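You operate a simulated robot arm through the tools that you are given. There is no shell and no other tool.

Carry out the task below with a simulated robot arm. There is one attempt and no reset: what you move stays moved.

TASK
Share out the mixing cups on the shelf end of the sideboard top. At the end: the yellow mixing cup from the shelf end of the sideboard top is in the white suds tub; the clear mixing cup from the shelf end of the sideboard top is in the left drawer; whatever was shut is shut again. Leave all else as you found it, and nothing knocked over. Set down upright: mixing cup.

It is judged by the outcome, as a careful person would: the job done as asked, and still so three seconds after it is handed in. It fails if anything else is knocked over, pushed out of place, dropped, spilled or broken.

THE ROBOT
A 6-joint arm with a two-finger gripper, fixed in place. Base frame: the origin is on the floor under the middle of its stand, x ahead of it, y to its left, z up. Readings come in m, degrees, newtons and seconds.
It reaches about 1.572 m from its shoulder. Its first joint turns from -166.0 to 166.0 degrees. Payload 2.45 kg.
Tool frame: the origin (TCP) lies between the finger pads and is the grasp point; the fingertips stand 0.02 m ahead of it; z points along the fingers, y is the line along which they close. The gripper opens to 0.14 m; its body begins 0.168 m behind the TCP.
Orientation is that of the tool frame in the base frame, as a unit quaternion [x, y, z, w]. With the fingers straight down and closing along the base's y, the tool's x points along the base's -x, its y along +y and its z along -z.

THE INTERFACE
- The arm moves only by the tool step_arm. Its argument "series" is a list of rows, each a list of 7 numbers: the opening, from 0 (shut) to 1 (fully open), then the shift along the tool's x, y, z in cm, then the turn, a rotation vector about the tool's x, y, z in degrees. In form: [[claw, dx, dy, dz, ax, ay, az], ...]. A call has 1 to 20 rows; each row is the pose to reach, as a shift and turn from the pose commanded when the call began, along the tool's axes at that moment. Each row takes 0.2 s and may step no farther than 0.05 m and 8.6 degrees from the row before; otherwise, or with a gripper value out of range, the whole call is refused. Where a pose cannot be reached the arm comes as near as it can. A force on the tool above 40 N (or 10 N above the force at the start of the call, whichever is more), or a blocked arm, ends the call early, and 0.2 s more pass. The fingers move at their own pace (about 0.045 m/s each) and stop on an object; they squeeze with about 26 N. The grip force told is the motor's: it shows also when the fingers shut on nothing. Time passes only in rows, and 0.2 s behind the last, so rows that repeat a pose let the fingers close. It gives the time, the measured TCP pose, the force on the tool (base axes), the opening and the grip force at its end, in the units of the frame above (readings bear some noise), with the torque about the TCP (base axes, N m) and any sound that the robot's microphone picked up.
- Cameras (640 x 400 px; columns grow to the right, rows downward): "scene" is fixed at [0.0485, 0.501, 1.4225]; the picture's right is [-0.50, -0.87, 0.00], its down [-0.33, 0.19, -0.92] and it looks along [0.80, -0.46, -0.38] (base axes); focal length 358 px, centre (320, 200). "wrist" rides on the gripper at [0.078, 0.011, -0.209] in the tool frame; the picture's right is [-0.14, 0.99, 0.00], its down [-0.92, -0.13, -0.37] and it looks along [-0.37, -0.05, 0.93] (tool axes); focal length 280 px, centre (320, 200). There is no depth. A picture from a camera that has moved, and an enlarged one, comes with that camera's place and axes in the base frame and with its lens.
- get_image(camera): a new picture of that camera. No time passes.
- close_up(camera, box): a new picture of the part [left, top, right, bottom] of that camera's present view, enlarged. No time passes.
- sign_off(): hands the job in; it is judged then, once.

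Nothing tells you positions but the pictures and the camera data. Unless the task says otherwise, let go and move clear before handing in.

The tools are called as name(argument=value, ...) on one line, values as JSON. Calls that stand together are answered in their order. step_arm: Moves the arm, as the interface text tells. Its arguments: {"type":"object","properties":{"series":{"type":"array","items":{"type":"array","items":{"type":"number"}}}},"required":["series"]} The other tools are called the same way: get_image (camera) takes a picture; close_up (camera, box) takes an enlarged picture of a part of a camera's view; sign_off () hands the job in.

At the start:

```text
time_s: 0.0
position: [0.6723, 0.2204, 1.1987]
tool_rot: [0.001, 1.0, 0.0, -0.001]
ft_force: [0.7, 0.0, -0.5]
ft_torque: [0.04, 0.01, -0.02]
finger_gap: 0.14
grip_force: 0.0
```

scene: 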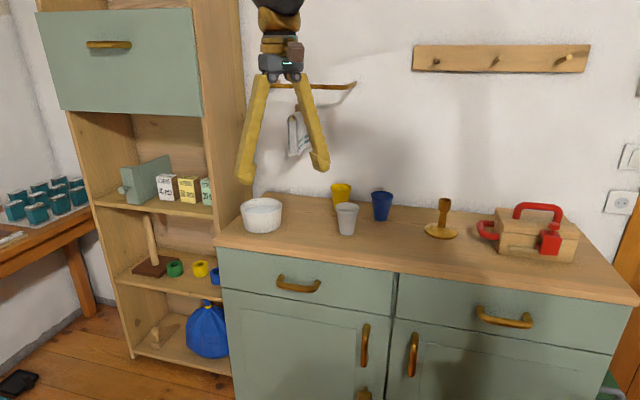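
wrist: 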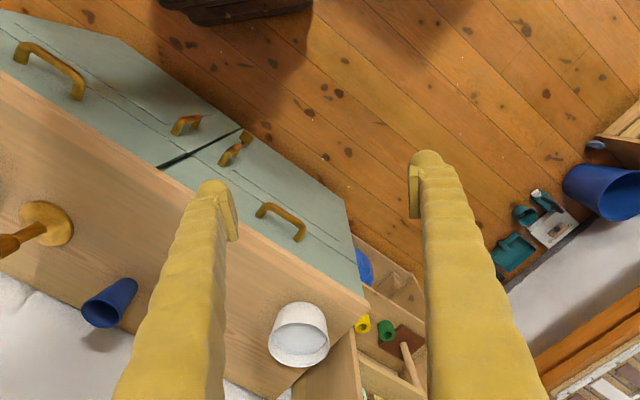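

I see the sideboard with a white tub, a yellow, a clear (greyish) and a blue cup near the shelf end, and two drawers above the cupboard doors. I'll look closer before working out positions.

close_up(camera="scene", box=[220, 160, 420, 285])

close_up(camera="scene", box=[200, 220, 420, 400])

get_image(camera="wrist")

```text
3.20 times, centred on (320, 222) of scene
camera zoom: at [0.0485, 0.501, 1.4225], right [-0.5, -0.87, 0.0], down [-0.33, 0.19, -0.92], along [0.8, -0.46, -0.38], focal length 1144 px, centre (320, 128)
```

zoom: 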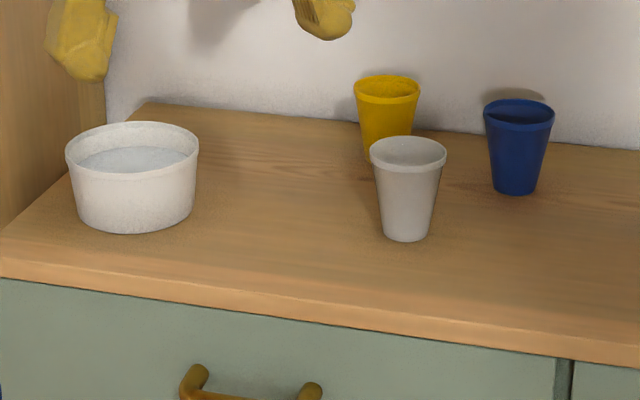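

```text
2.22 times, centred on (310, 310) of scene
camera zoom: at [0.0485, 0.501, 1.4225], right [-0.5, -0.87, 0.0], down [-0.33, 0.19, -0.92], along [0.8, -0.46, -0.38], focal length 795 px, centre (342, -44)
```

zoom: 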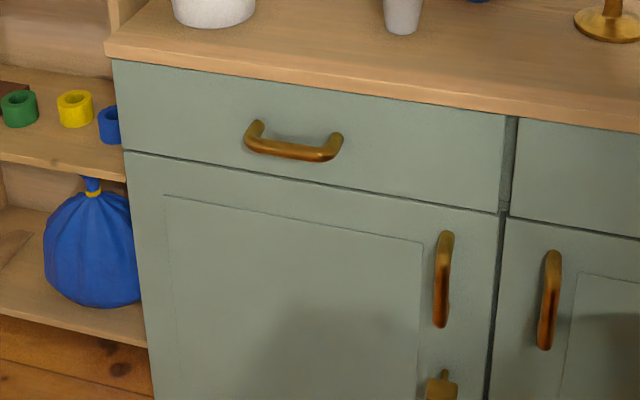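

```text
taken
camera wrist: at [0.5939, 0.2311, 1.4081], right [0.14, 0.99, 0.0], down [0.92, -0.13, 0.37], along [0.37, -0.05, -0.93], focal length 280 px, centre (320, 200)
```

wrist: 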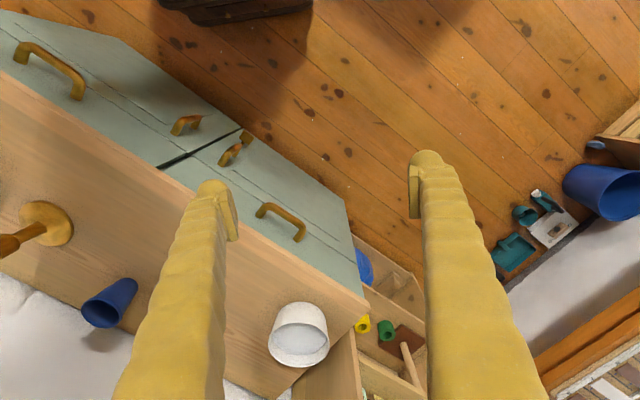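

The counter runs at about 45° to the base axes, and the left drawer is directly in front of the gripper. I'll enlarge the wrist view to triangulate the handle and the cups.

close_up(camera="wrist", box=[160, 110, 380, 250])

close_up(camera="wrist", box=[200, 250, 400, 400])

close_up(camera="scene", box=[210, 230, 410, 355])

```text
2.86 times, centred on (270, 180) of wrist
camera zoom: at [0.5939, 0.2311, 1.4081], right [0.14, 0.99, 0.0], down [0.92, -0.13, 0.37], along [0.37, -0.05, -0.93], focal length 801 px, centre (463, 257)
```

zoom: 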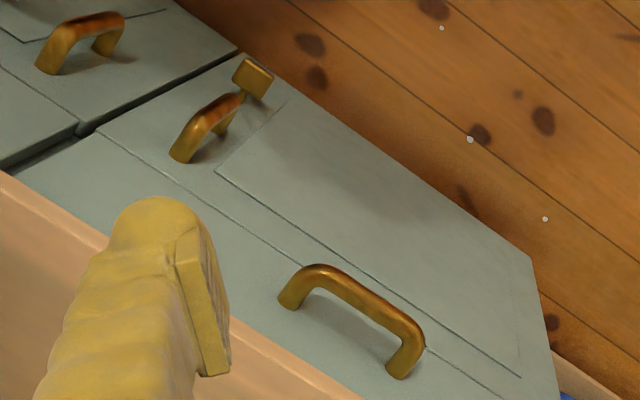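

```text
2.67 times, centred on (300, 325) of wrist
camera zoom: at [0.5939, 0.2311, 1.4081], right [0.14, 0.99, 0.0], down [0.92, -0.13, 0.37], along [0.37, -0.05, -0.93], focal length 748 px, centre (373, -133)
```

zoom: 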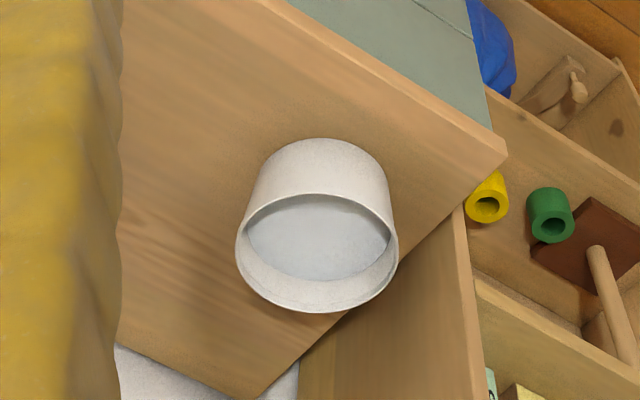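

```text
3.20 times, centred on (310, 292) of scene
camera zoom: at [0.0485, 0.501, 1.4225], right [-0.5, -0.87, 0.0], down [-0.33, 0.19, -0.92], along [0.8, -0.46, -0.38], focal length 1144 px, centre (352, -96)
```

zoom: 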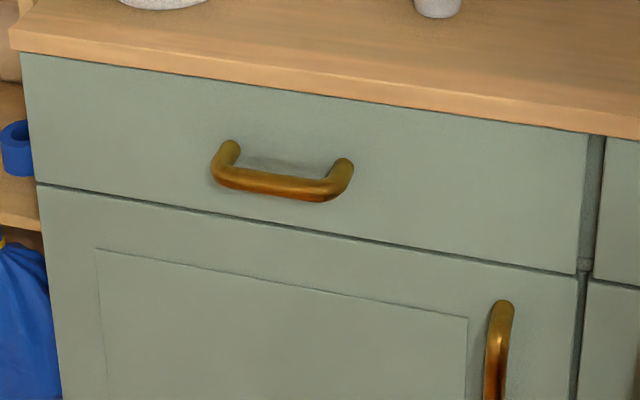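

I put the counter top at about z 0.85, the tub rim at (1.15, 0.105, 0.92), the clear cup at (0.95, -0.12), the yellow cup at (1.12, -0.21) and the left drawer handle at (0.887, 0.105, 0.744). I'll turn the tool about its axis to square it with the sideboard and get a better view.

step_arm(series=[[1, 0, 0, 0, 0, 0, 7.5], [1, 0, 0, 0, 0, 0, 15], [1, 0, 0, 0, 0, 0, 22.5], [1, 0, 0, 0, 0, 0, 30], [1, 0, 0, 0, 0, 0, 37.5], [1, 0, 0, 0, 0, 0, 45]])

get_image(camera="wrist")

get_image(camera="scene")

```text
time_s: 1.4
position: [0.6724, 0.2219, 1.1992]
tool_rot: [0.384, 0.923, 0.0, 0.001]
ft_force: [0.4, 0.5, 0.2]
ft_torque: [0.0, 0.01, -0.05]
finger_gap: 0.14
grip_force: 0.0
```

```text
taken
camera wrist: at [0.6242, 0.2834, 1.4081], right [0.8, 0.6, 0.0], down [0.56, -0.74, 0.37], along [0.22, -0.29, -0.93], focal length 280 px, centre (320, 200)
```

wrist: 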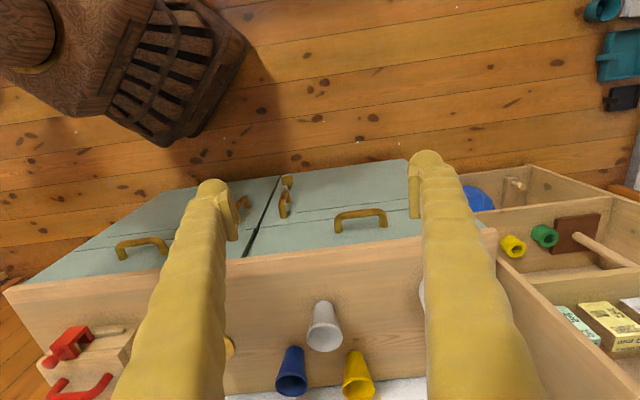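

```text
taken
```

scene: 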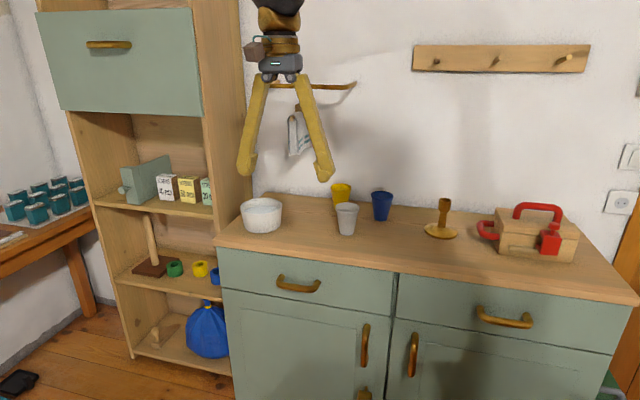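

The sideboard front is at 45°, and the tool is now square with it. Next I'll enlarge the handle and cup regions of this view to refine their positions.

close_up(camera="wrist", box=[240, 150, 440, 275])

close_up(camera="wrist", box=[240, 275, 440, 400])

```text
3.20 times, centred on (340, 212) of wrist
camera zoom: at [0.6242, 0.2834, 1.4081], right [0.8, 0.6, 0.0], down [0.56, -0.74, 0.37], along [0.22, -0.29, -0.93], focal length 897 px, centre (256, 160)
```

zoom: 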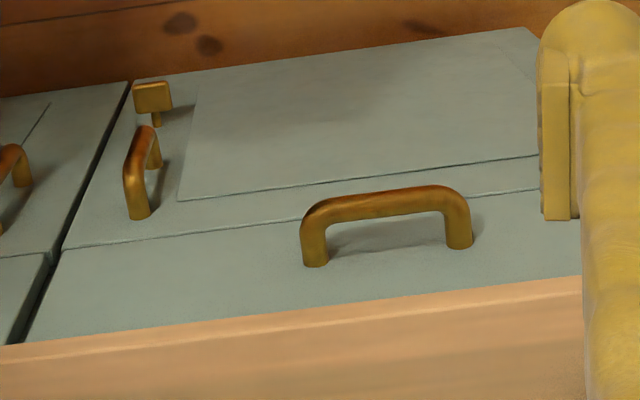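

```text
3.20 times, centred on (340, 338) of wrist
camera zoom: at [0.6242, 0.2834, 1.4081], right [0.8, 0.6, 0.0], down [0.56, -0.74, 0.37], along [0.22, -0.29, -0.93], focal length 897 px, centre (256, -240)
```

zoom: 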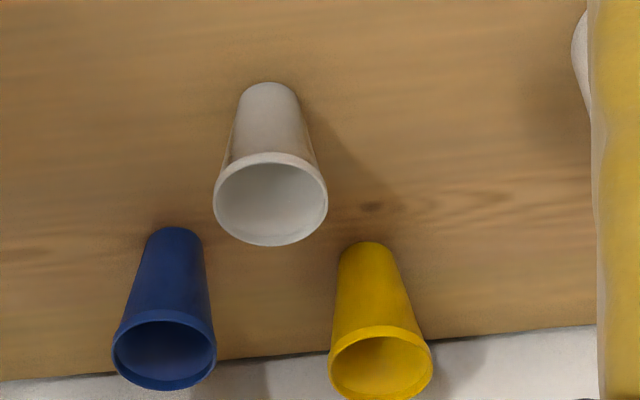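

All three cups are empty, and I now have the handle bar centre at about (0.890, 0.102, 0.740). I'll turn the gripper in place, well above the counter, until it is horizontal, facing the drawer, and closing vertically.

step_arm(series=[[1, 0, 0, 0, -4.94, -4.94, 4.94], [1, 0, 0, 0, -9.88, -9.88, 9.88], [1, 0, 0, 0, -14.82, -14.82, 14.82], [1, 0, 0, 0, -19.76, -19.76, 19.76], [1, 0, 0, 0, -24.7, -24.7, 24.7], [0.7, 0, 0, 0, -29.64, -29.64, 29.64], [0.6, 0, 0, 0, -34.58, -34.58, 34.58]])

get_image(camera="scene")

```text
time_s: 3.0
position: [0.6719, 0.2192, 1.1988]
tool_rot: [0.599, 0.689, 0.157, 0.377]
ft_force: [0.3, 0.2, 0.1]
ft_torque: [-0.01, 0.01, 0.02]
finger_gap: 0.0891
grip_force: 0.1
```

```text
taken
```

scene: 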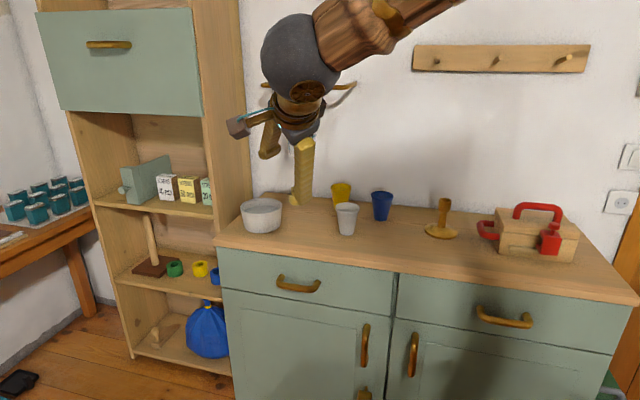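

The rotation is working and the arm is clear of everything. I'll complete the second half of the turn.

step_arm(series=[[0.6, 0, 0, 0, -4.94, -4.94, 4.94], [0.6, 0, 0, 0, -9.88, -9.88, 9.88], [0.6, 0, 0, 0, -14.82, -14.82, 14.82], [0.6, 0, 0, 0, -19.76, -19.76, 19.76], [0.6, 0, 0, 0, -24.7, -24.7, 24.7], [0.6, 0, 0, 0, -29.64, -29.64, 29.64], [0.6, 0, 0, 0, -34.58, -34.58, 34.58]])

get_image(camera="scene")

get_image(camera="wrist")

```text
time_s: 4.6
position: [0.6742, 0.218, 1.2109]
tool_rot: [0.621, 0.626, 0.178, 0.436]
ft_force: [-0.2, -0.6, -0.2]
ft_torque: [-0.01, 0.01, 0.01]
finger_gap: 0.0837
grip_force: 0.0
out of reach, approached as far as the arm can: row 2, 3, 4, 5, 6, 7
```

```text
taken
```

scene: 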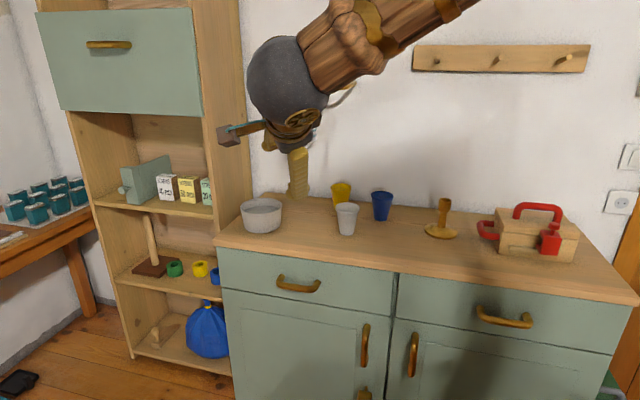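

```text
taken
camera wrist: at [0.5334, 0.3588, 1.3103], right [0.6, 0.03, 0.8], down [-0.5, -0.76, 0.41], along [0.63, -0.65, -0.44], focal length 280 px, centre (320, 200)
```

wrist: 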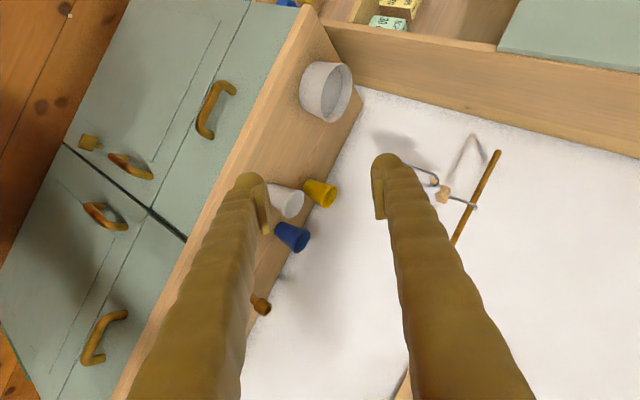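

The arm hit a joint limit partway through this turn. I'll send a zero-shift row to see which commanded pose the interface is holding.

step_arm(series=[[0.6, 0, 0, 0, 0, 0, 0]])

```text
time_s: 5.0
position: [0.6744, 0.2154, 1.2105]
tool_rot: [0.622, 0.626, 0.178, 0.436]
ft_force: [-0.9, -0.4, 0.1]
ft_torque: [0.0, 0.0, 0.01]
finger_gap: 0.0839
grip_force: 0.1
```

The commanded pose rebased to where the arm actually is. I'll back the turn out to straight down, then try the opposite roll so the camera is on the right-hand side.

step_arm(series=[[0.6, 0, 0, 0, 4.94, 4.94, -4.94], [0.6, 0, 0, 0, 9.88, 9.88, -9.88], [0.6, 0, 0, 0, 14.82, 14.82, -14.82], [0.6, 0, 0, 0, 19.76, 19.76, -19.76], [0.6, 0, 0, 0, 24.7, 24.7, -24.7], [0.6, 0, 0, 0, 29.64, 29.64, -29.64], [0.6, 0, 0, 0, 34.58, 34.58, -34.58], [0.6, 0, 0, 0, 39.9, 39.9, -39.9]])

```text
refused: row 8 steps farther than a row can; nothing moved
```

step_arm(series=[[0.6, 0, 0, 0, 4.94, 4.94, -4.94], [0.6, 0, 0, 0, 9.88, 9.88, -9.88], [0.6, 0, 0, 0, 14.82, 14.82, -14.82], [0.6, 0, 0, 0, 19.76, 19.76, -19.76], [0.6, 0, 0, 0, 24.7, 24.7, -24.7], [0.6, 0, 0, 0, 29.64, 29.64, -29.64], [0.6, 0, 0, 0, 34.58, 34.58, -34.58], [0.6, 0, 0, 0, 39.5, 39.5, -39.5]])

```text
time_s: 6.8
position: [0.6741, 0.2195, 1.211]
tool_rot: [0.394, 0.919, 0.005, 0.013]
ft_force: [-0.1, 0.2, 0.7]
ft_torque: [0.04, -0.03, 0.0]
finger_gap: 0.084
grip_force: 0.1
```

The gripper is pointing straight down again. Now I'll try the other roll direction.

step_arm(series=[[0.6, 0, 0, 0, 4.94, -4.94, -4.94], [0.6, 0, 0, 0, 9.88, -9.88, -9.88], [0.6, 0, 0, 0, 14.82, -14.82, -14.82], [0.6, 0, 0, 0, 19.76, -19.76, -19.76], [0.6, 0, 0, 0, 24.7, -24.7, -24.7], [0.6, 0, 0, 0, 29.64, -29.64, -29.64], [0.6, 0, 0, 0, 34.58, -34.58, -34.58]])

get_image(camera="scene")

```text
time_s: 8.4
position: [0.6756, 0.2173, 1.2106]
tool_rot: [0.082, 0.907, -0.379, 0.164]
ft_force: [-0.3, 0.6, 0.0]
ft_torque: [-0.02, 0.0, 0.02]
finger_gap: 0.0839
grip_force: 0.0
```

```text
taken
```

scene: 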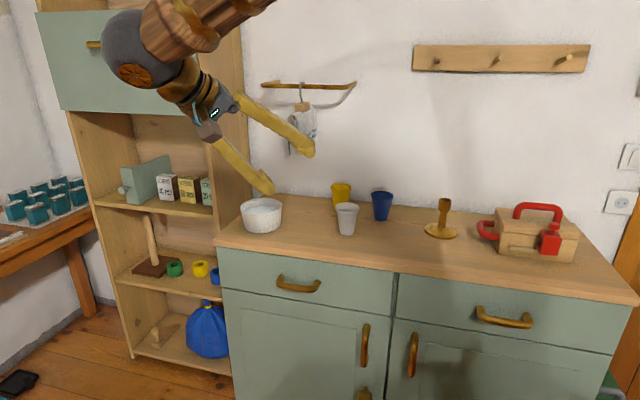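

This direction is going well, and the arm is still well out in front of the furniture. I'll carry on to the full turn.

step_arm(series=[[0.6, 0, 0, 0, 4.94, -4.94, -4.94], [0.6, 0, 0, 0, 9.88, -9.88, -9.88], [0.6, 0, 0, 0, 14.82, -14.82, -14.82], [0.6, 0, 0, 0, 19.76, -19.76, -19.76], [0.6, 0, 0, 0, 24.7, -24.7, -24.7], [0.6, 0, 0, 0, 29.64, -29.64, -29.64], [0.6, 0, 0, 0, 34.58, -34.58, -34.58]])

get_image(camera="scene")

get_image(camera="wrist")

```text
time_s: 10.0
position: [0.676, 0.2171, 1.2098]
tool_rot: [0.252, -0.653, 0.661, -0.27]
ft_force: [0.2, 0.1, -0.1]
ft_torque: [-0.02, 0.0, 0.01]
finger_gap: 0.0839
grip_force: 0.1
```

```text
taken
```

scene: 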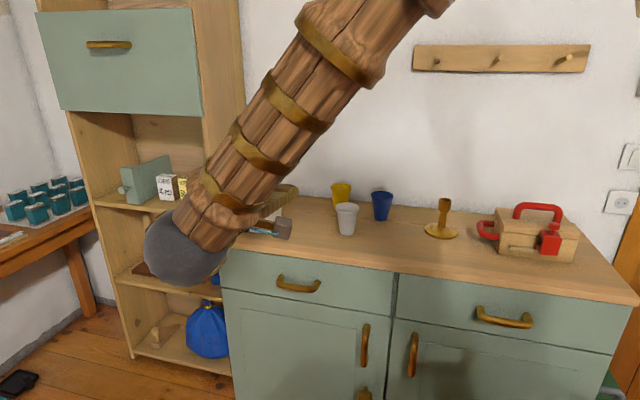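

```text
taken
camera wrist: at [0.4762, 0.3156, 1.1939], right [0.13, 0.09, -0.99], down [0.41, 0.9, 0.14], along [0.9, -0.42, 0.08], focal length 280 px, centre (320, 200)
```

wrist: 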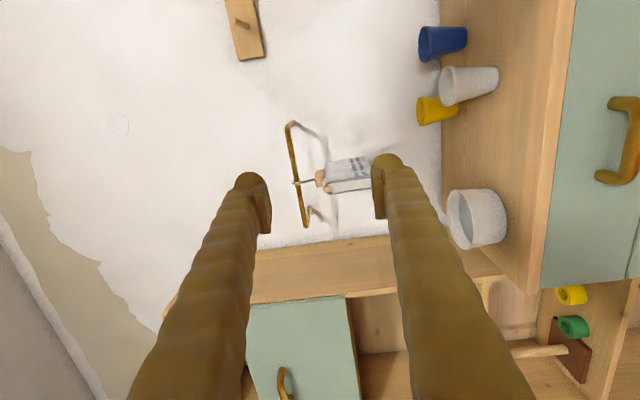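

Reached: the gripper is horizontal, facing the drawer and closing vertically. I'll descend to handle height, stopping about 16 cm short of the bar.

step_arm(series=[[0.6, -0.57, 4.25, 0.56, -0.2, -0.3, 0], [0.6, -1.14, 8.5, 1.12, -0.4, -0.6, 0], [0.6, -1.71, 12.75, 1.68, -0.6, -0.9, 0], [0.6, -2.28, 17.0, 2.24, -0.8, -1.2, 0], [0.6, -2.85, 21.25, 2.8, -1.0, -1.5, 0], [0.6, -3.42, 25.5, 3.36, -1.2, -1.7, 0], [0.6, -3.99, 29.75, 3.92, -1.2, -1.7, 0], [0.6, -4.56, 34.0, 4.48, -1.2, -1.7, 0], [0.6, -5.13, 38.25, 5.04, -1.2, -1.7, 0], [0.6, -5.7, 42.5, 5.6, -1.2, -1.7, 0], [0.6, -6.3, 46.7, 6.15, -1.2, -1.7, 0]])

get_image(camera="wrist")

get_image(camera="scene")

```text
time_s: 12.4
position: [0.7764, 0.2165, 0.7464]
tool_rot: [-0.265, 0.657, -0.649, 0.277]
ft_force: [-0.4, -0.5, 1.1]
ft_torque: [0.03, 0.02, -0.04]
finger_gap: 0.084
grip_force: 0.1
```

```text
taken
camera wrist: at [0.5742, 0.3097, 0.7345], right [0.11, 0.11, -0.99], down [0.39, 0.91, 0.15], along [0.92, -0.4, 0.06], focal length 280 px, centre (320, 200)
```

wrist: 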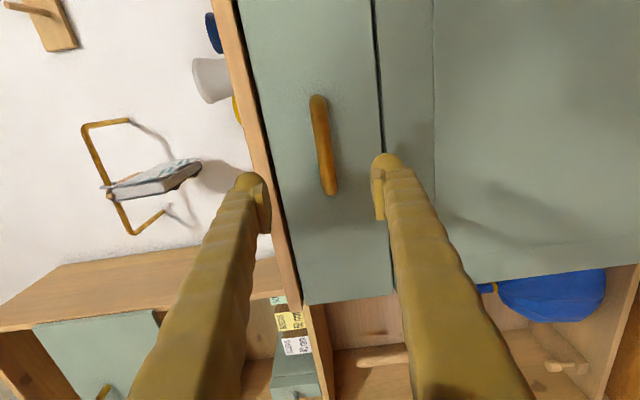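

```text
taken
```

scene: 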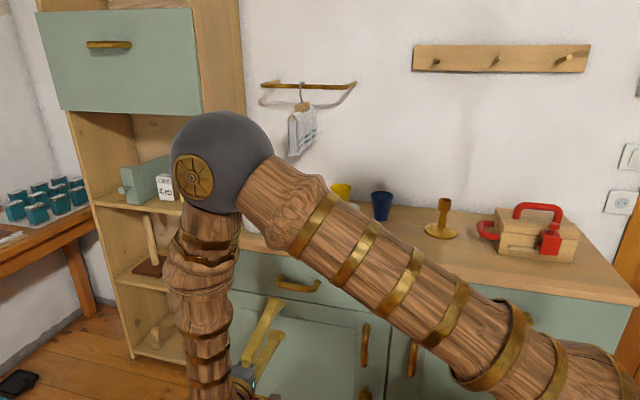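

The bar triangulates from here to about (0.888, 0.100, 0.738), right between the fingers. I'll advance 10 cm with the gap reduced a bit, then check.

step_arm(series=[[0.5, 0.1, 0.3, 3, 0, 0, 0], [0.5, 0.2, 0.5, 6, 0, 0, 0], [0.5, 0.3, 0.7, 8, 0, 0, 0], [0.5, 0.3, 0.8, 10, 0, 0, 0]])

get_image(camera="wrist")

```text
time_s: 13.4
position: [0.8455, 0.1433, 0.7375]
tool_rot: [-0.264, 0.657, -0.649, 0.278]
ft_force: [-0.1, -0.2, -0.2]
ft_torque: [-0.01, -0.01, -0.02]
finger_gap: 0.0697
grip_force: 0.1
```

```text
taken
camera wrist: at [0.6441, 0.2363, 0.7256], right [0.11, 0.11, -0.99], down [0.39, 0.91, 0.15], along [0.92, -0.4, 0.06], focal length 280 px, centre (320, 200)
```

wrist: 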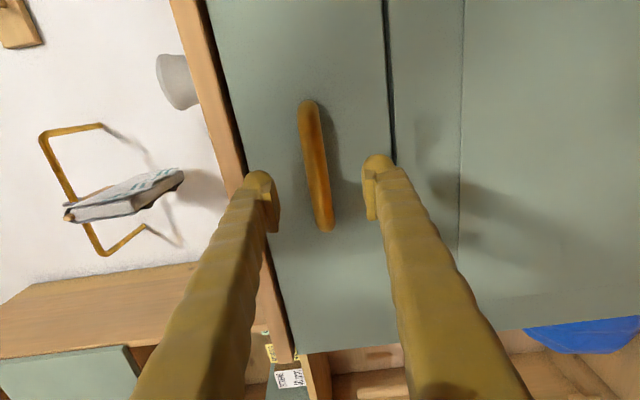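

The bar is well centred between the fingers (z about 0.738), with about 6 cm left to go. I'll advance and then close on the bar.

step_arm(series=[[0.5, 0.1, 0, 2, 0, 0, 0], [0.5, 0.2, 0, 4, 0, 0, 0], [0.5, 0.3, 0, 5.8, 0, 0, 0]])

get_image(camera="wrist")

```text
time_s: 14.2
position: [0.8847, 0.1001, 0.7369]
tool_rot: [-0.265, 0.656, -0.65, 0.278]
ft_force: [0.1, -0.1, -0.3]
ft_torque: [0.02, 0.01, -0.01]
finger_gap: 0.0701
grip_force: 0.1
```

```text
taken
camera wrist: at [0.6816, 0.1933, 0.7249], right [0.11, 0.11, -0.99], down [0.39, 0.91, 0.15], along [0.92, -0.4, 0.06], focal length 280 px, centre (320, 200)
```

wrist: 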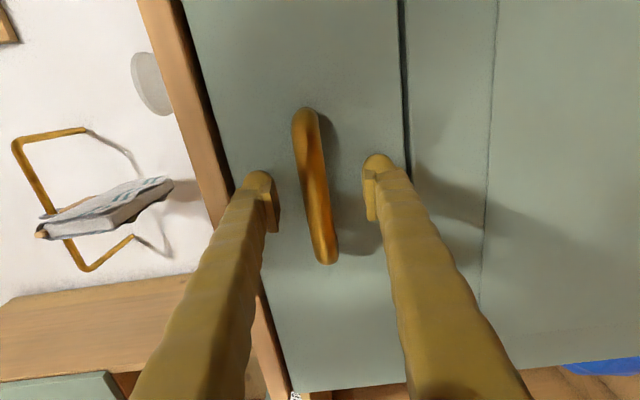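

The bar is centred at the grasp point and at the right depth, so I'll close on it.

step_arm(series=[[0, 0, 0, 0, 0, 0, 0], [0, 0, 0, 0, 0, 0, 0], [0, 0, 0, 0, 0, 0, 0], [0, 0, 0, 0, 0, 0, 0], [0, 0, 0, 0, 0, 0, 0]])

get_image(camera="wrist")

```text
time_s: 15.3
position: [0.8853, 0.1007, 0.739]
tool_rot: [-0.263, 0.655, -0.651, 0.279]
ft_force: [-8.6, -0.5, 8.1]
ft_torque: [-0.76, 0.79, -0.08]
finger_gap: 0.0186
grip_force: 37.7
stopped in row 5: the force on the tool passed its limit at 42 N (the readings are from after the stop); the commanded pose is now the measured one
```

```text
taken
camera wrist: at [0.6818, 0.1934, 0.727], right [0.11, 0.11, -0.99], down [0.39, 0.91, 0.15], along [0.91, -0.4, 0.06], focal length 280 px, centre (320, 200)
```

wrist: 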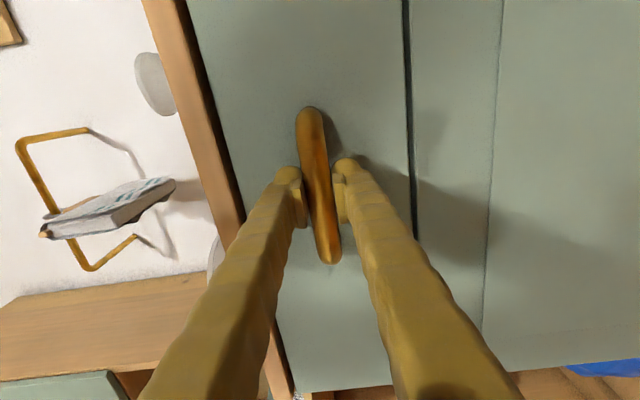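

I have a firm grip on the bar (gap 18.6 mm). I'll pull straight out, slowly, and watch the force.

step_arm(series=[[0, 0, 0, -1, 0, 0, 0], [0, 0, 0, -2.5, 0, 0, 0], [0, 0, 0, -4, 0, 0, 0], [0, 0, 0, -6, 0, 0, 0], [0, 0, 0, -8, 0, 0, 0]])

get_image(camera="wrist")

get_image(camera="scene")

```text
time_s: 16.2
position: [0.8533, 0.1324, 0.7408]
tool_rot: [-0.262, 0.655, -0.652, 0.279]
ft_force: [-2.6, -2.1, 4.7]
ft_torque: [-0.87, 0.95, 0.24]
finger_gap: 0.0186
grip_force: 43.6
stopped in row 4: the force on the tool passed its limit at 42 N (the readings are from after the stop); the commanded pose is now the measured one
```

```text
taken
camera wrist: at [0.651, 0.2248, 0.7265], right [0.12, 0.11, -0.99], down [0.39, 0.91, 0.15], along [0.91, -0.4, 0.06], focal length 280 px, centre (320, 200)
```

wrist: 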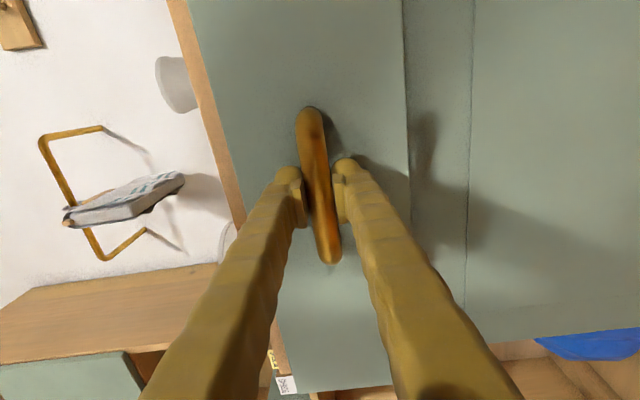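

```text
taken
```

scene: 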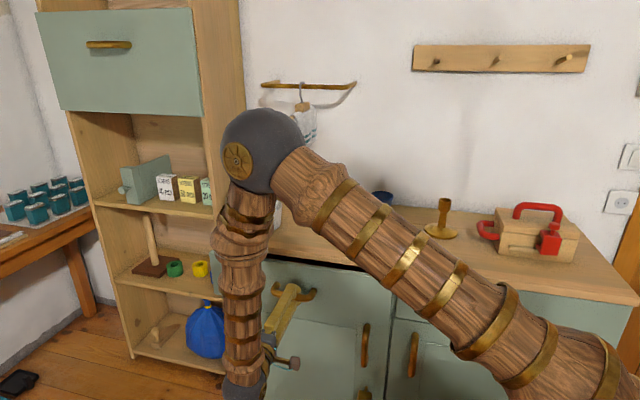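

The drawer has come out about 4.5 cm, and the force limit tripped because I pulled too fast. I'll continue more slowly.

step_arm(series=[[0, 0, 0, -0.5, 0, 0, 0], [0, 0, 0, -1.2, 0, 0, 0], [0, 0, 0, -2.0, 0, 0, 0], [0, 0, 0, -2.8, 0, 0, 0], [0, 0, 0, -3.6, 0, 0, 0], [0, 0, 0, -4.4, 0, 0, 0], [0, 0, 0, -5.2, 0, 0, 0], [0, 0, 0, -6.0, 0, 0, 0], [0, 0, 0, -6.8, 0, 0, 0], [0, 0, 0, -7.6, 0, 0, 0], [0, 0, 0, -8.4, 0, 0, 0], [0, 0, 0, -9.2, 0, 0, 0], [0, 0, 0, -10, 0, 0, 0]])

```text
time_s: 18.3
position: [0.8039, 0.1804, 0.7413]
tool_rot: [-0.262, 0.655, -0.652, 0.278]
ft_force: [-0.2, -2.8, 7.1]
ft_torque: [-0.99, 1.09, 0.44]
finger_gap: 0.0182
grip_force: 43.8
stopped in row 10: the force on the tool passed its limit at 42 N (the readings are from after the stop); the commanded pose is now the measured one
```

Progress: about 11.5 cm out so far. I'll keep pulling slowly.

step_arm(series=[[0, 0, 0, -0.5, 0, 0, 0], [0, 0, 0, -1.1, 0, 0, 0], [0, 0, 0, -1.7, 0, 0, 0], [0, 0, 0, -2.3, 0, 0, 0], [0, 0, 0, -2.9, 0, 0, 0], [0, 0, 0, -3.5, 0, 0, 0], [0, 0, 0, -4.1, 0, 0, 0], [0, 0, 0, -4.7, 0, 0, 0], [0, 0, 0, -5.3, 0, 0, 0], [0, 0, 0, -5.9, 0, 0, 0], [0, 0, 0, -6.5, 0, 0, 0], [0, 0, 0, -7.1, 0, 0, 0]])

get_image(camera="wrist")

```text
time_s: 20.9
position: [0.753, 0.2315, 0.7404]
tool_rot: [-0.262, 0.655, -0.652, 0.28]
ft_force: [-5.8, -4.1, 37.0]
ft_torque: [-1.02, 0.89, 0.26]
finger_gap: 0.0185
grip_force: 43.6
```

```text
taken
camera wrist: at [0.5514, 0.3249, 0.7261], right [0.12, 0.11, -0.99], down [0.39, 0.91, 0.15], along [0.91, -0.4, 0.06], focal length 280 px, centre (320, 200)
```

wrist: 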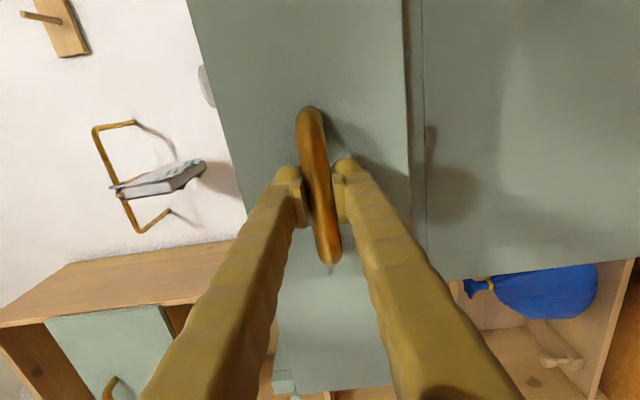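

The drawer is about 18.6 cm out, and the load is now mostly vertical from a tiny tilt in the pull. I'll ease up about 1 mm to relieve it, then pull a few centimetres more.

step_arm(series=[[0, 0, -0.05, 0, 0, 0, 0], [0, 0, -0.1, 0, 0, 0, 0], [0, 0, -0.1, 0, 0, 0, 0]])

```text
time_s: 21.7
position: [0.7535, 0.2317, 0.7403]
tool_rot: [-0.262, 0.655, -0.652, 0.278]
ft_force: [2.5, 2.2, 25.9]
ft_torque: [-0.97, 0.92, 0.05]
finger_gap: 0.0181
grip_force: 43.6
```

step_arm(series=[[0, 0, -0.1, -0.3, 0, 0, 0], [0, 0, -0.2, -0.8, 0, 0, 0], [0, 0, -0.2, -1.4, 0, 0, 0], [0, 0, -0.2, -2.0, 0, 0, 0], [0, 0, -0.2, -2.6, 0, 0, 0], [0, 0, -0.2, -3.2, 0, 0, 0], [0, 0, -0.2, -3.8, 0, 0, 0], [0, 0, -0.22, -4.4, 0, 0, 0], [0, 0, -0.22, -5.0, 0, 0, 0], [0, 0, -0.22, -5.6, 0, 0, 0]])

get_image(camera="scene")

```text
time_s: 23.0
position: [0.7335, 0.2508, 0.7403]
tool_rot: [-0.262, 0.656, -0.651, 0.277]
ft_force: [3.8, 2.2, -4.4]
ft_torque: [-1.0, 0.96, 0.06]
finger_gap: 0.0182
grip_force: 43.2
stopped in row 6: the force on the tool passed its limit at 42 N (the readings are from after the stop); the commanded pose is now the measured one
```

```text
taken
```

scene: 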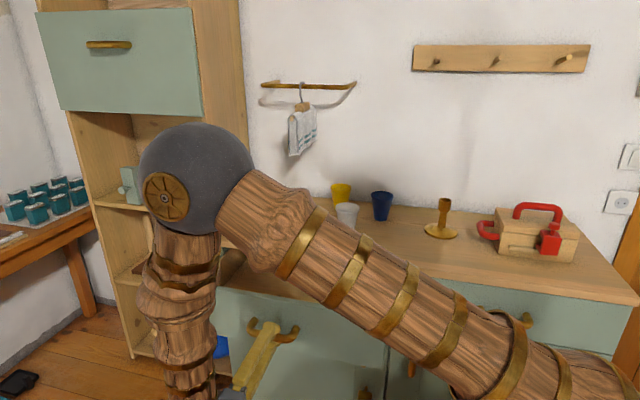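

About 21.4 cm out now. I'll try a few more slow centimetres to see whether that's the stop.

step_arm(series=[[0, 0, 0, -0.4, 0, 0, 0], [0, 0, 0, -0.8, 0, 0, 0], [0, 0, -0.02, -1.2, 0, 0, 0], [0, 0, -0.02, -1.6, 0, 0, 0], [0, 0, -0.02, -2.0, 0, 0, 0], [0, 0, -0.02, -2.4, 0, 0, 0], [0, 0, -0.02, -2.8, 0, 0, 0], [0, 0, -0.02, -3.2, 0, 0, 0]])

get_image(camera="wrist")

```text
time_s: 24.8
position: [0.7121, 0.2736, 0.7408]
tool_rot: [-0.264, 0.656, -0.651, 0.277]
ft_force: [18.4, 19.9, -28.1]
ft_torque: [-0.83, 1.06, 0.45]
finger_gap: 0.018
grip_force: 43.6
```

```text
taken
camera wrist: at [0.5093, 0.3663, 0.7275], right [0.11, 0.11, -0.99], down [0.39, 0.91, 0.15], along [0.91, -0.4, 0.06], focal length 280 px, centre (320, 200)
```

wrist: 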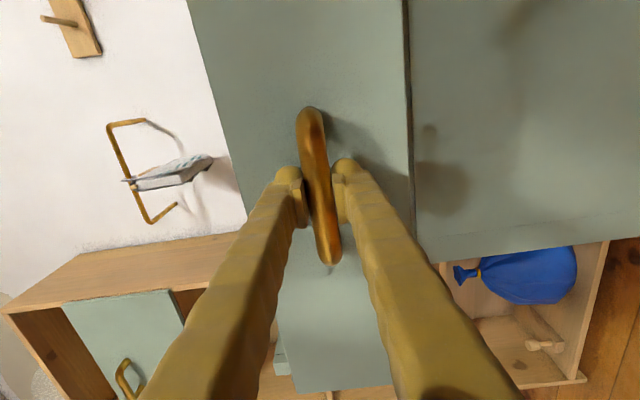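

The drawer is out about 24.5 cm, which is plenty. I'll open the fingers and back straight off the handle.

step_arm(series=[[0.5, 0, 0, 0, 0, 0, 0], [0.5, 0, 0, 0, 0, 0, 0], [0.5, 0, 0, 0, 0, 0, 0], [0.5, 0, 0, 0, 0, 0, 0]])

get_image(camera="wrist")

```text
time_s: 25.8
position: [0.7116, 0.2746, 0.7414]
tool_rot: [-0.263, 0.656, -0.651, 0.277]
ft_force: [-0.2, 0.3, 0.0]
ft_torque: [0.01, 0.03, 0.02]
finger_gap: 0.0702
grip_force: 0.0
```

```text
taken
camera wrist: at [0.5092, 0.3659, 0.7281], right [0.11, 0.11, -0.99], down [0.39, 0.91, 0.15], along [0.91, -0.4, 0.06], focal length 280 px, centre (320, 200)
```

wrist: 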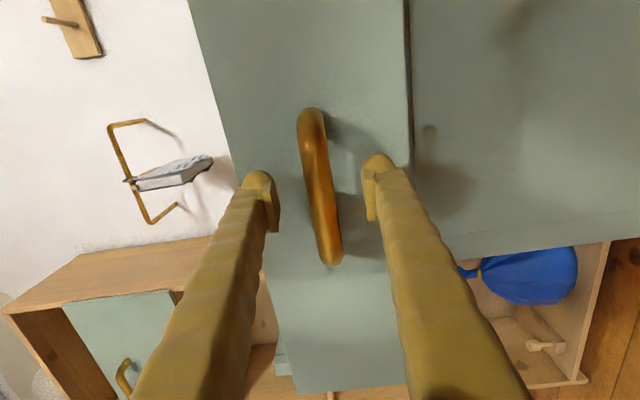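

Released cleanly, with the fingers clear of the bar. I'll back off and then rise with the gripper still horizontal.

step_arm(series=[[0.5, 0, 0, -3, 0, 0, 0], [0.5, 0, 0, -6, 0, 0, 0], [0.5, 0, 0, -9, 0, 0, 0], [0.5, 0, -4, -10, 0, 0, 0], [0.5, 0, -8.5, -10, 0, 0, 0], [0.5, 0, -13, -10, 0, 0, 0], [0.5, 0, -17.5, -10, 0, 0, 0], [0.5, 0, -22, -10, 0, 0, 0], [0.5, 0, -26.5, -10, 0, 0, 0], [0.5, 0, -31, -10, 0, 0, 0], [0.5, 0, -35.5, -10, 0, 0, 0], [0.5, 0, -40, -9, 0, 0, 0], [0.5, 0, -44, -7, 0, 0, 0], [0.5, 0, -46, -4, 0, 0, 0]])

get_image(camera="scene")

get_image(camera="wrist")

```text
time_s: 28.8
position: [0.6759, 0.295, 1.2013]
tool_rot: [-0.263, 0.655, -0.651, 0.277]
ft_force: [0.4, 0.5, -0.4]
ft_torque: [0.0, 0.03, 0.0]
finger_gap: 0.0699
grip_force: 0.1
```

```text
taken
```

scene: 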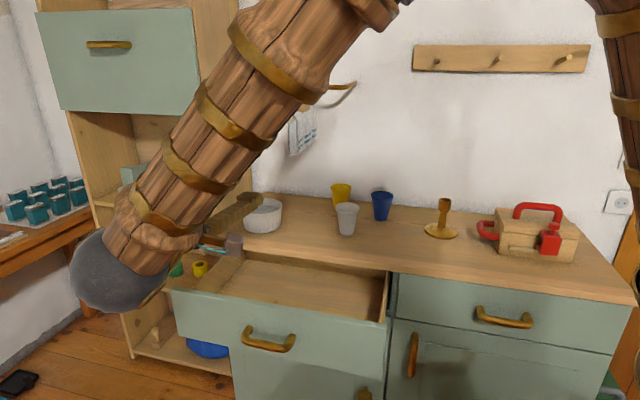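

```text
taken
camera wrist: at [0.473, 0.3873, 1.1886], right [0.11, 0.11, -0.99], down [0.39, 0.91, 0.15], along [0.91, -0.4, 0.06], focal length 280 px, centre (320, 200)
```

wrist: 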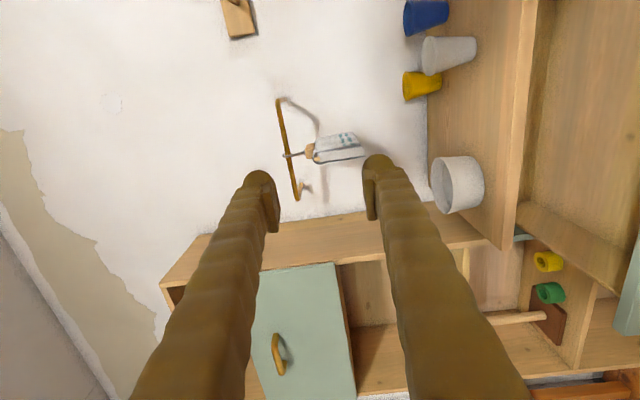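

The drawer is open and looks empty, and the cups are undisturbed. I'll turn the gripper back to straight down, squared to the sideboard.

step_arm(series=[[0.5, 0, 0, 0, -4.94, 4.94, 4.94], [0.5, 0, 0, 0, -9.88, 9.88, 9.88], [0.5, 0, 0, 0, -14.82, 14.82, 14.82], [0.5, 0, 0, 0, -19.76, 19.76, 19.76], [0.5, 0, 0, 0, -24.7, 24.7, 24.7], [0.5, 0, 0, 0, -29.64, 29.64, 29.64], [0.5, 0, 0, 0, -34.58, 34.58, 34.58], [0.6, 0, 0, 0, -39.52, 39.52, 39.52], [0.7, 0, 0, 0, -44.46, 44.46, 44.46], [0.8, 0, 0, 0, -49.4, 49.4, 49.4], [0.9, 0, 0, 0, -54.34, 54.34, 54.34], [1, 0, 0, 0, -59.28, 59.28, 59.28], [1, 0, 0, 0, -64.22, 64.22, 64.22], [1, 0, 0, 0, -69.1, 69.1, 69.1]])

get_image(camera="scene")

get_image(camera="wrist")

```text
time_s: 31.8
position: [0.6744, 0.2956, 1.2012]
tool_rot: [0.383, 0.924, 0.007, 0.006]
ft_force: [0.1, 0.5, -0.2]
ft_torque: [0.04, -0.02, 0.0]
finger_gap: 0.1402
grip_force: 0.2
```

```text
taken
```

scene: 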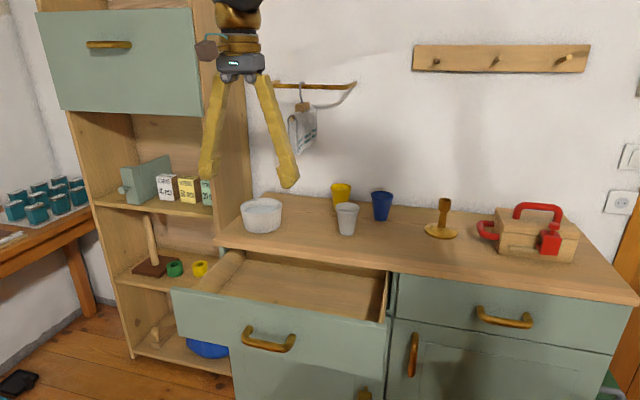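

```text
taken
camera wrist: at [0.6245, 0.3559, 1.4097], right [0.8, 0.6, 0.02], down [0.55, -0.75, 0.37], along [0.24, -0.28, -0.93], focal length 280 px, centre (320, 200)
```

wrist: 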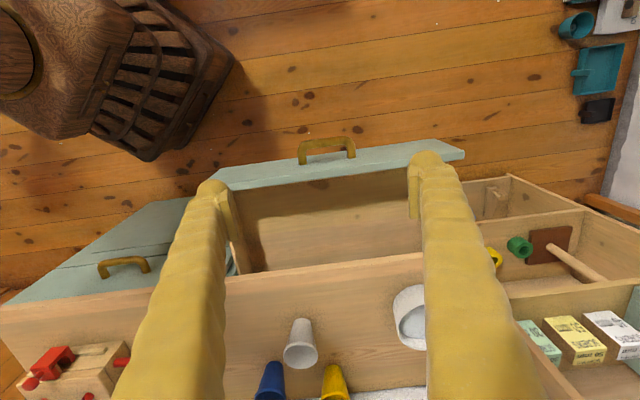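

The drawer is open and empty, and the tool is back to straight down. I'll look closely at the drawer interior before moving the clear cup.

close_up(camera="scene", box=[160, 230, 400, 380])

close_up(camera="wrist", box=[180, 130, 480, 318])

```text
2.67 times, centred on (280, 305) of scene
camera zoom: at [0.0485, 0.501, 1.4225], right [-0.5, -0.87, 0.0], down [-0.33, 0.19, -0.92], along [0.8, -0.46, -0.38], focal length 954 px, centre (427, -80)
```

zoom: 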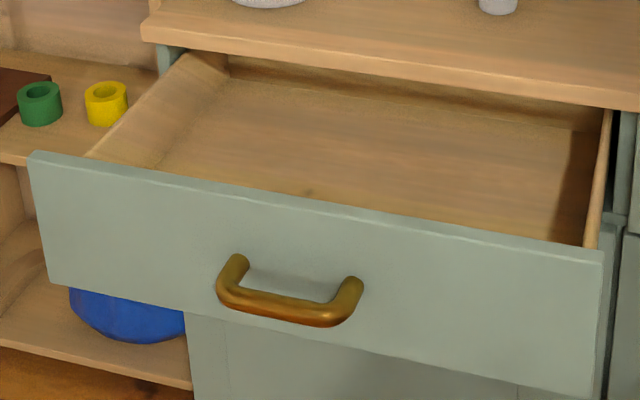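

```text
2.13 times, centred on (330, 224) of wrist
camera zoom: at [0.6245, 0.3559, 1.4097], right [0.8, 0.6, 0.02], down [0.55, -0.75, 0.37], along [0.24, -0.28, -0.93], focal length 597 px, centre (299, 149)
```

zoom: 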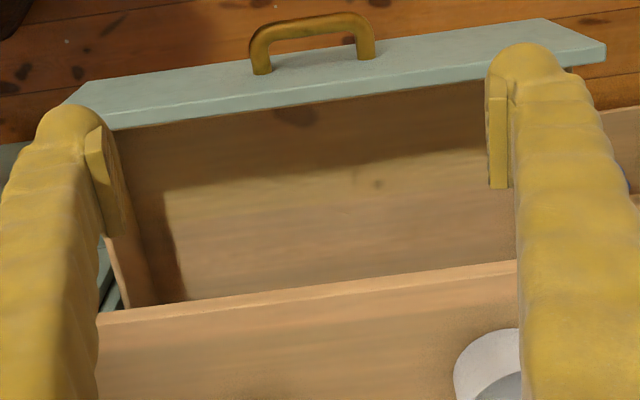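

The drawer floor is at about z 0.68 and the panel top at about 0.83, so the cup will fit. I'll move above the clear cup, keeping the fingertips well above all the cups.

step_arm(series=[[1, -4, -0.87, 0.67, 0.5, 0, 0], [1, -8, -1.74, 1.35, 1, 0, 0], [1, -12, -2.6, 2.0, 1, 0, 0], [1, -16, -3.5, 2.7, 1, 0, 0], [1, -20, -4.35, 3.4, 1, 0, 0], [1, -24, -5.2, 4.0, 1, 0, 0], [1, -28, -6.1, 4.7, 1, 0, 0], [1, -32, -7.0, 5.4, 1, 0, 0], [1, -36, -7.85, 6.1, 1, 0, 0], [1, -40, -8.7, 6.8, 1, 0, 0], [1, -44, -9.6, 7.4, 1, 0, 0], [1, -47.8, -10.45, 8.1, 1, 0, 0]])

get_image(camera="wrist")

get_image(camera="scene")

```text
time_s: 34.4
position: [0.941, -0.1157, 1.1212]
tool_rot: [0.382, 0.924, -0.001, 0.003]
ft_force: [0.3, -0.3, 0.7]
ft_torque: [-0.02, -0.04, -0.01]
finger_gap: 0.1404
grip_force: 0.0
```

```text
taken
camera wrist: at [0.8929, -0.0522, 1.3302], right [0.8, 0.6, 0.0], down [0.56, -0.74, 0.37], along [0.23, -0.3, -0.93], focal length 280 px, centre (320, 200)
```

wrist: 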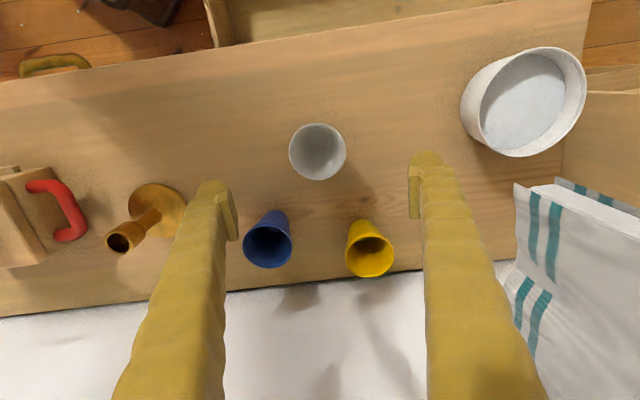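

```text
taken
```

scene: 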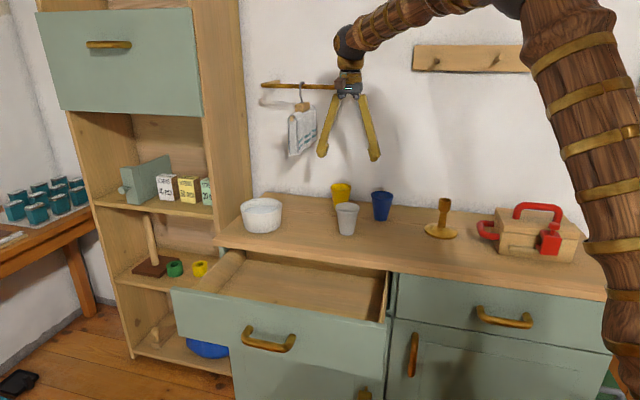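

The clear cup's rim is at about (0.941, -0.119), almost directly under the tool. I'll descend around it with the fingers open.

step_arm(series=[[1, -0.2, -0.2, 4, 0, 0, 0], [1, -0.24, -0.24, 8, 0, 0, 0], [1, -0.24, -0.24, 12, 0, 0, 0], [1, -0.24, -0.24, 15.5, 0, 0, 0], [1, -0.24, -0.24, 18.5, 0, 0, 0], [1, -0.24, -0.24, 21.3, 0, 0, 0]])

get_image(camera="wrist")

close_up(camera="scene", box=[280, 140, 440, 240])

```text
time_s: 35.8
position: [0.9432, -0.1187, 0.9068]
tool_rot: [0.382, 0.924, 0.0, 0.003]
ft_force: [1.1, -0.5, 0.5]
ft_torque: [-0.04, 0.01, -0.01]
finger_gap: 0.14
grip_force: 0.0
```

```text
taken
camera wrist: at [0.8946, -0.0558, 1.1154], right [0.8, 0.6, 0.0], down [0.56, -0.74, 0.37], along [0.23, -0.3, -0.93], focal length 280 px, centre (320, 200)
```

wrist: 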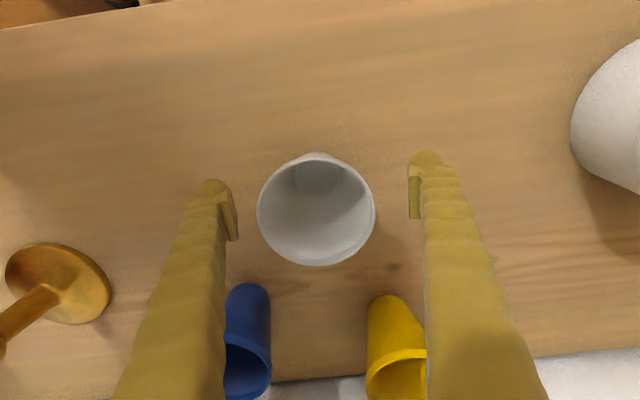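

```text
4.00 times, centred on (360, 190) of scene
camera zoom: at [0.0485, 0.501, 1.4225], right [-0.5, -0.87, 0.0], down [-0.33, 0.19, -0.92], along [0.8, -0.46, -0.38], focal length 1430 px, centre (160, 240)
```

zoom: 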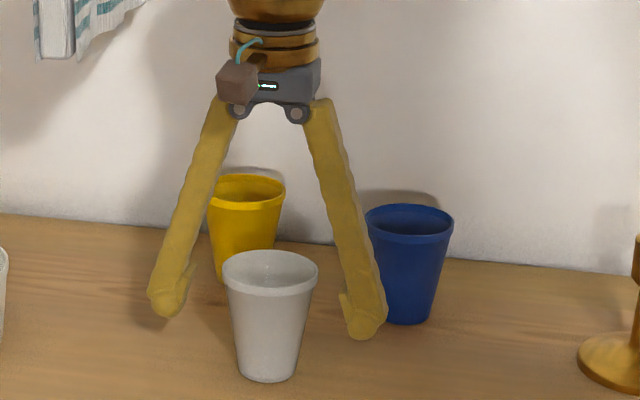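

The fingers straddle the clear cup at mid-height. I'll make a 4 mm centring correction and then close.

step_arm(series=[[1, 0.3, -0.1, 0, 0, 0, 0], [0.5, 0.3, -0.1, 0, 0, 0, 0], [0.3, 0.3, -0.1, 0, 0, 0, 0], [0.2, 0.3, -0.1, 0, 0, 0, 0], [0.2, 0.3, -0.1, 0, 0, 0, 0], [0.2, 0.3, -0.1, 0, 0, 0, 0], [0.2, 0.3, -0.1, 0, 0, 0, 0]])

get_image(camera="wrist")

close_up(camera="scene", box=[280, 140, 440, 240])

```text
time_s: 37.4
position: [0.9407, -0.1175, 0.9067]
tool_rot: [0.382, 0.924, 0.0, 0.002]
ft_force: [0.3, -0.6, 1.1]
ft_torque: [-0.01, 0.0, 0.01]
finger_gap: 0.0803
grip_force: 26.0
```

```text
taken
camera wrist: at [0.8919, -0.0547, 1.1157], right [0.8, 0.6, 0.0], down [0.56, -0.74, 0.37], along [0.23, -0.3, -0.93], focal length 280 px, centre (320, 200)
```

wrist: 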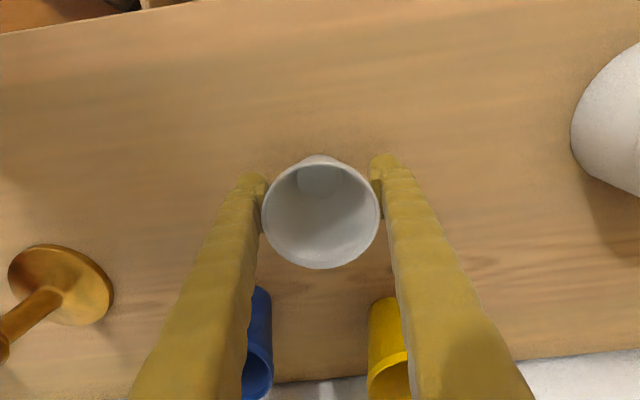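

```text
4.00 times, centred on (360, 190) of scene
camera zoom: at [0.0485, 0.501, 1.4225], right [-0.5, -0.87, 0.0], down [-0.33, 0.19, -0.92], along [0.8, -0.46, -0.38], focal length 1430 px, centre (160, 240)
```

zoom: 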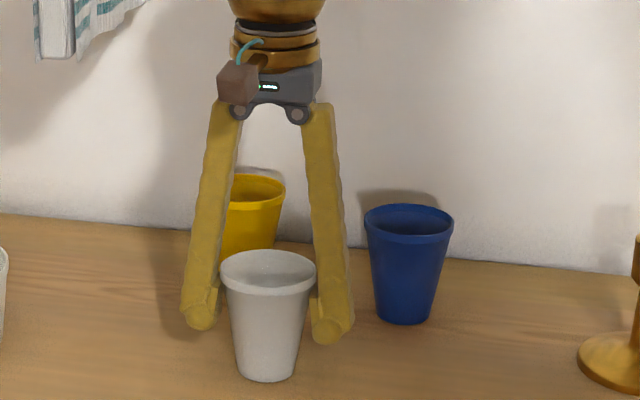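

The fingers closed at 80 mm on the rim band, with 26 N grip. I'll look closely at where the pads touch.

close_up(camera="scene", box=[315, 190, 375, 238])

close_up(camera="wrist", box=[220, 130, 420, 280])

```text
8.33 times, centred on (345, 214) of scene
camera zoom: at [0.0485, 0.501, 1.4225], right [-0.5, -0.87, 0.0], down [-0.33, 0.19, -0.92], along [0.8, -0.46, -0.38], focal length 2980 px, centre (112, 83)
```

zoom: 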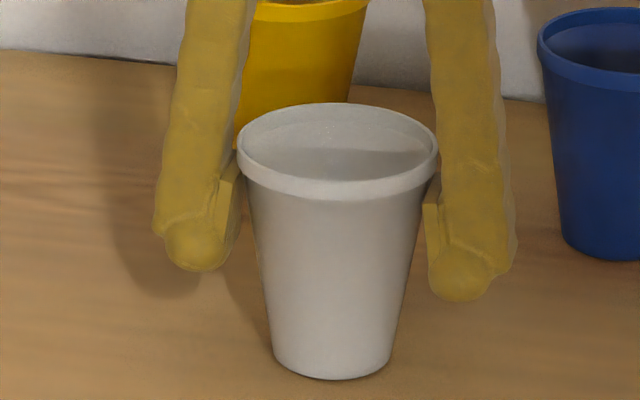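

```text
2.67 times, centred on (320, 205) of wrist
camera zoom: at [0.8919, -0.0547, 1.1157], right [0.8, 0.6, 0.0], down [0.56, -0.74, 0.37], along [0.23, -0.3, -0.93], focal length 748 px, centre (320, 187)
```

zoom: 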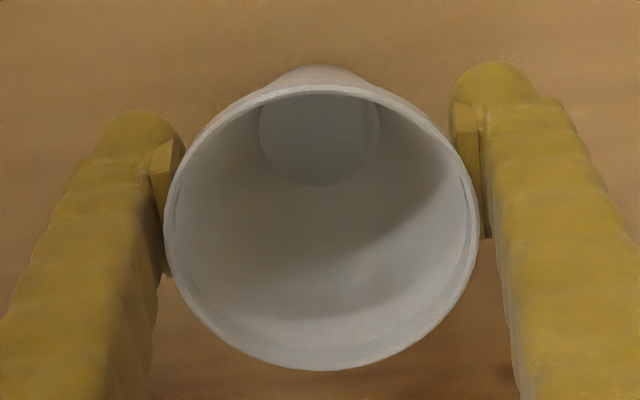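

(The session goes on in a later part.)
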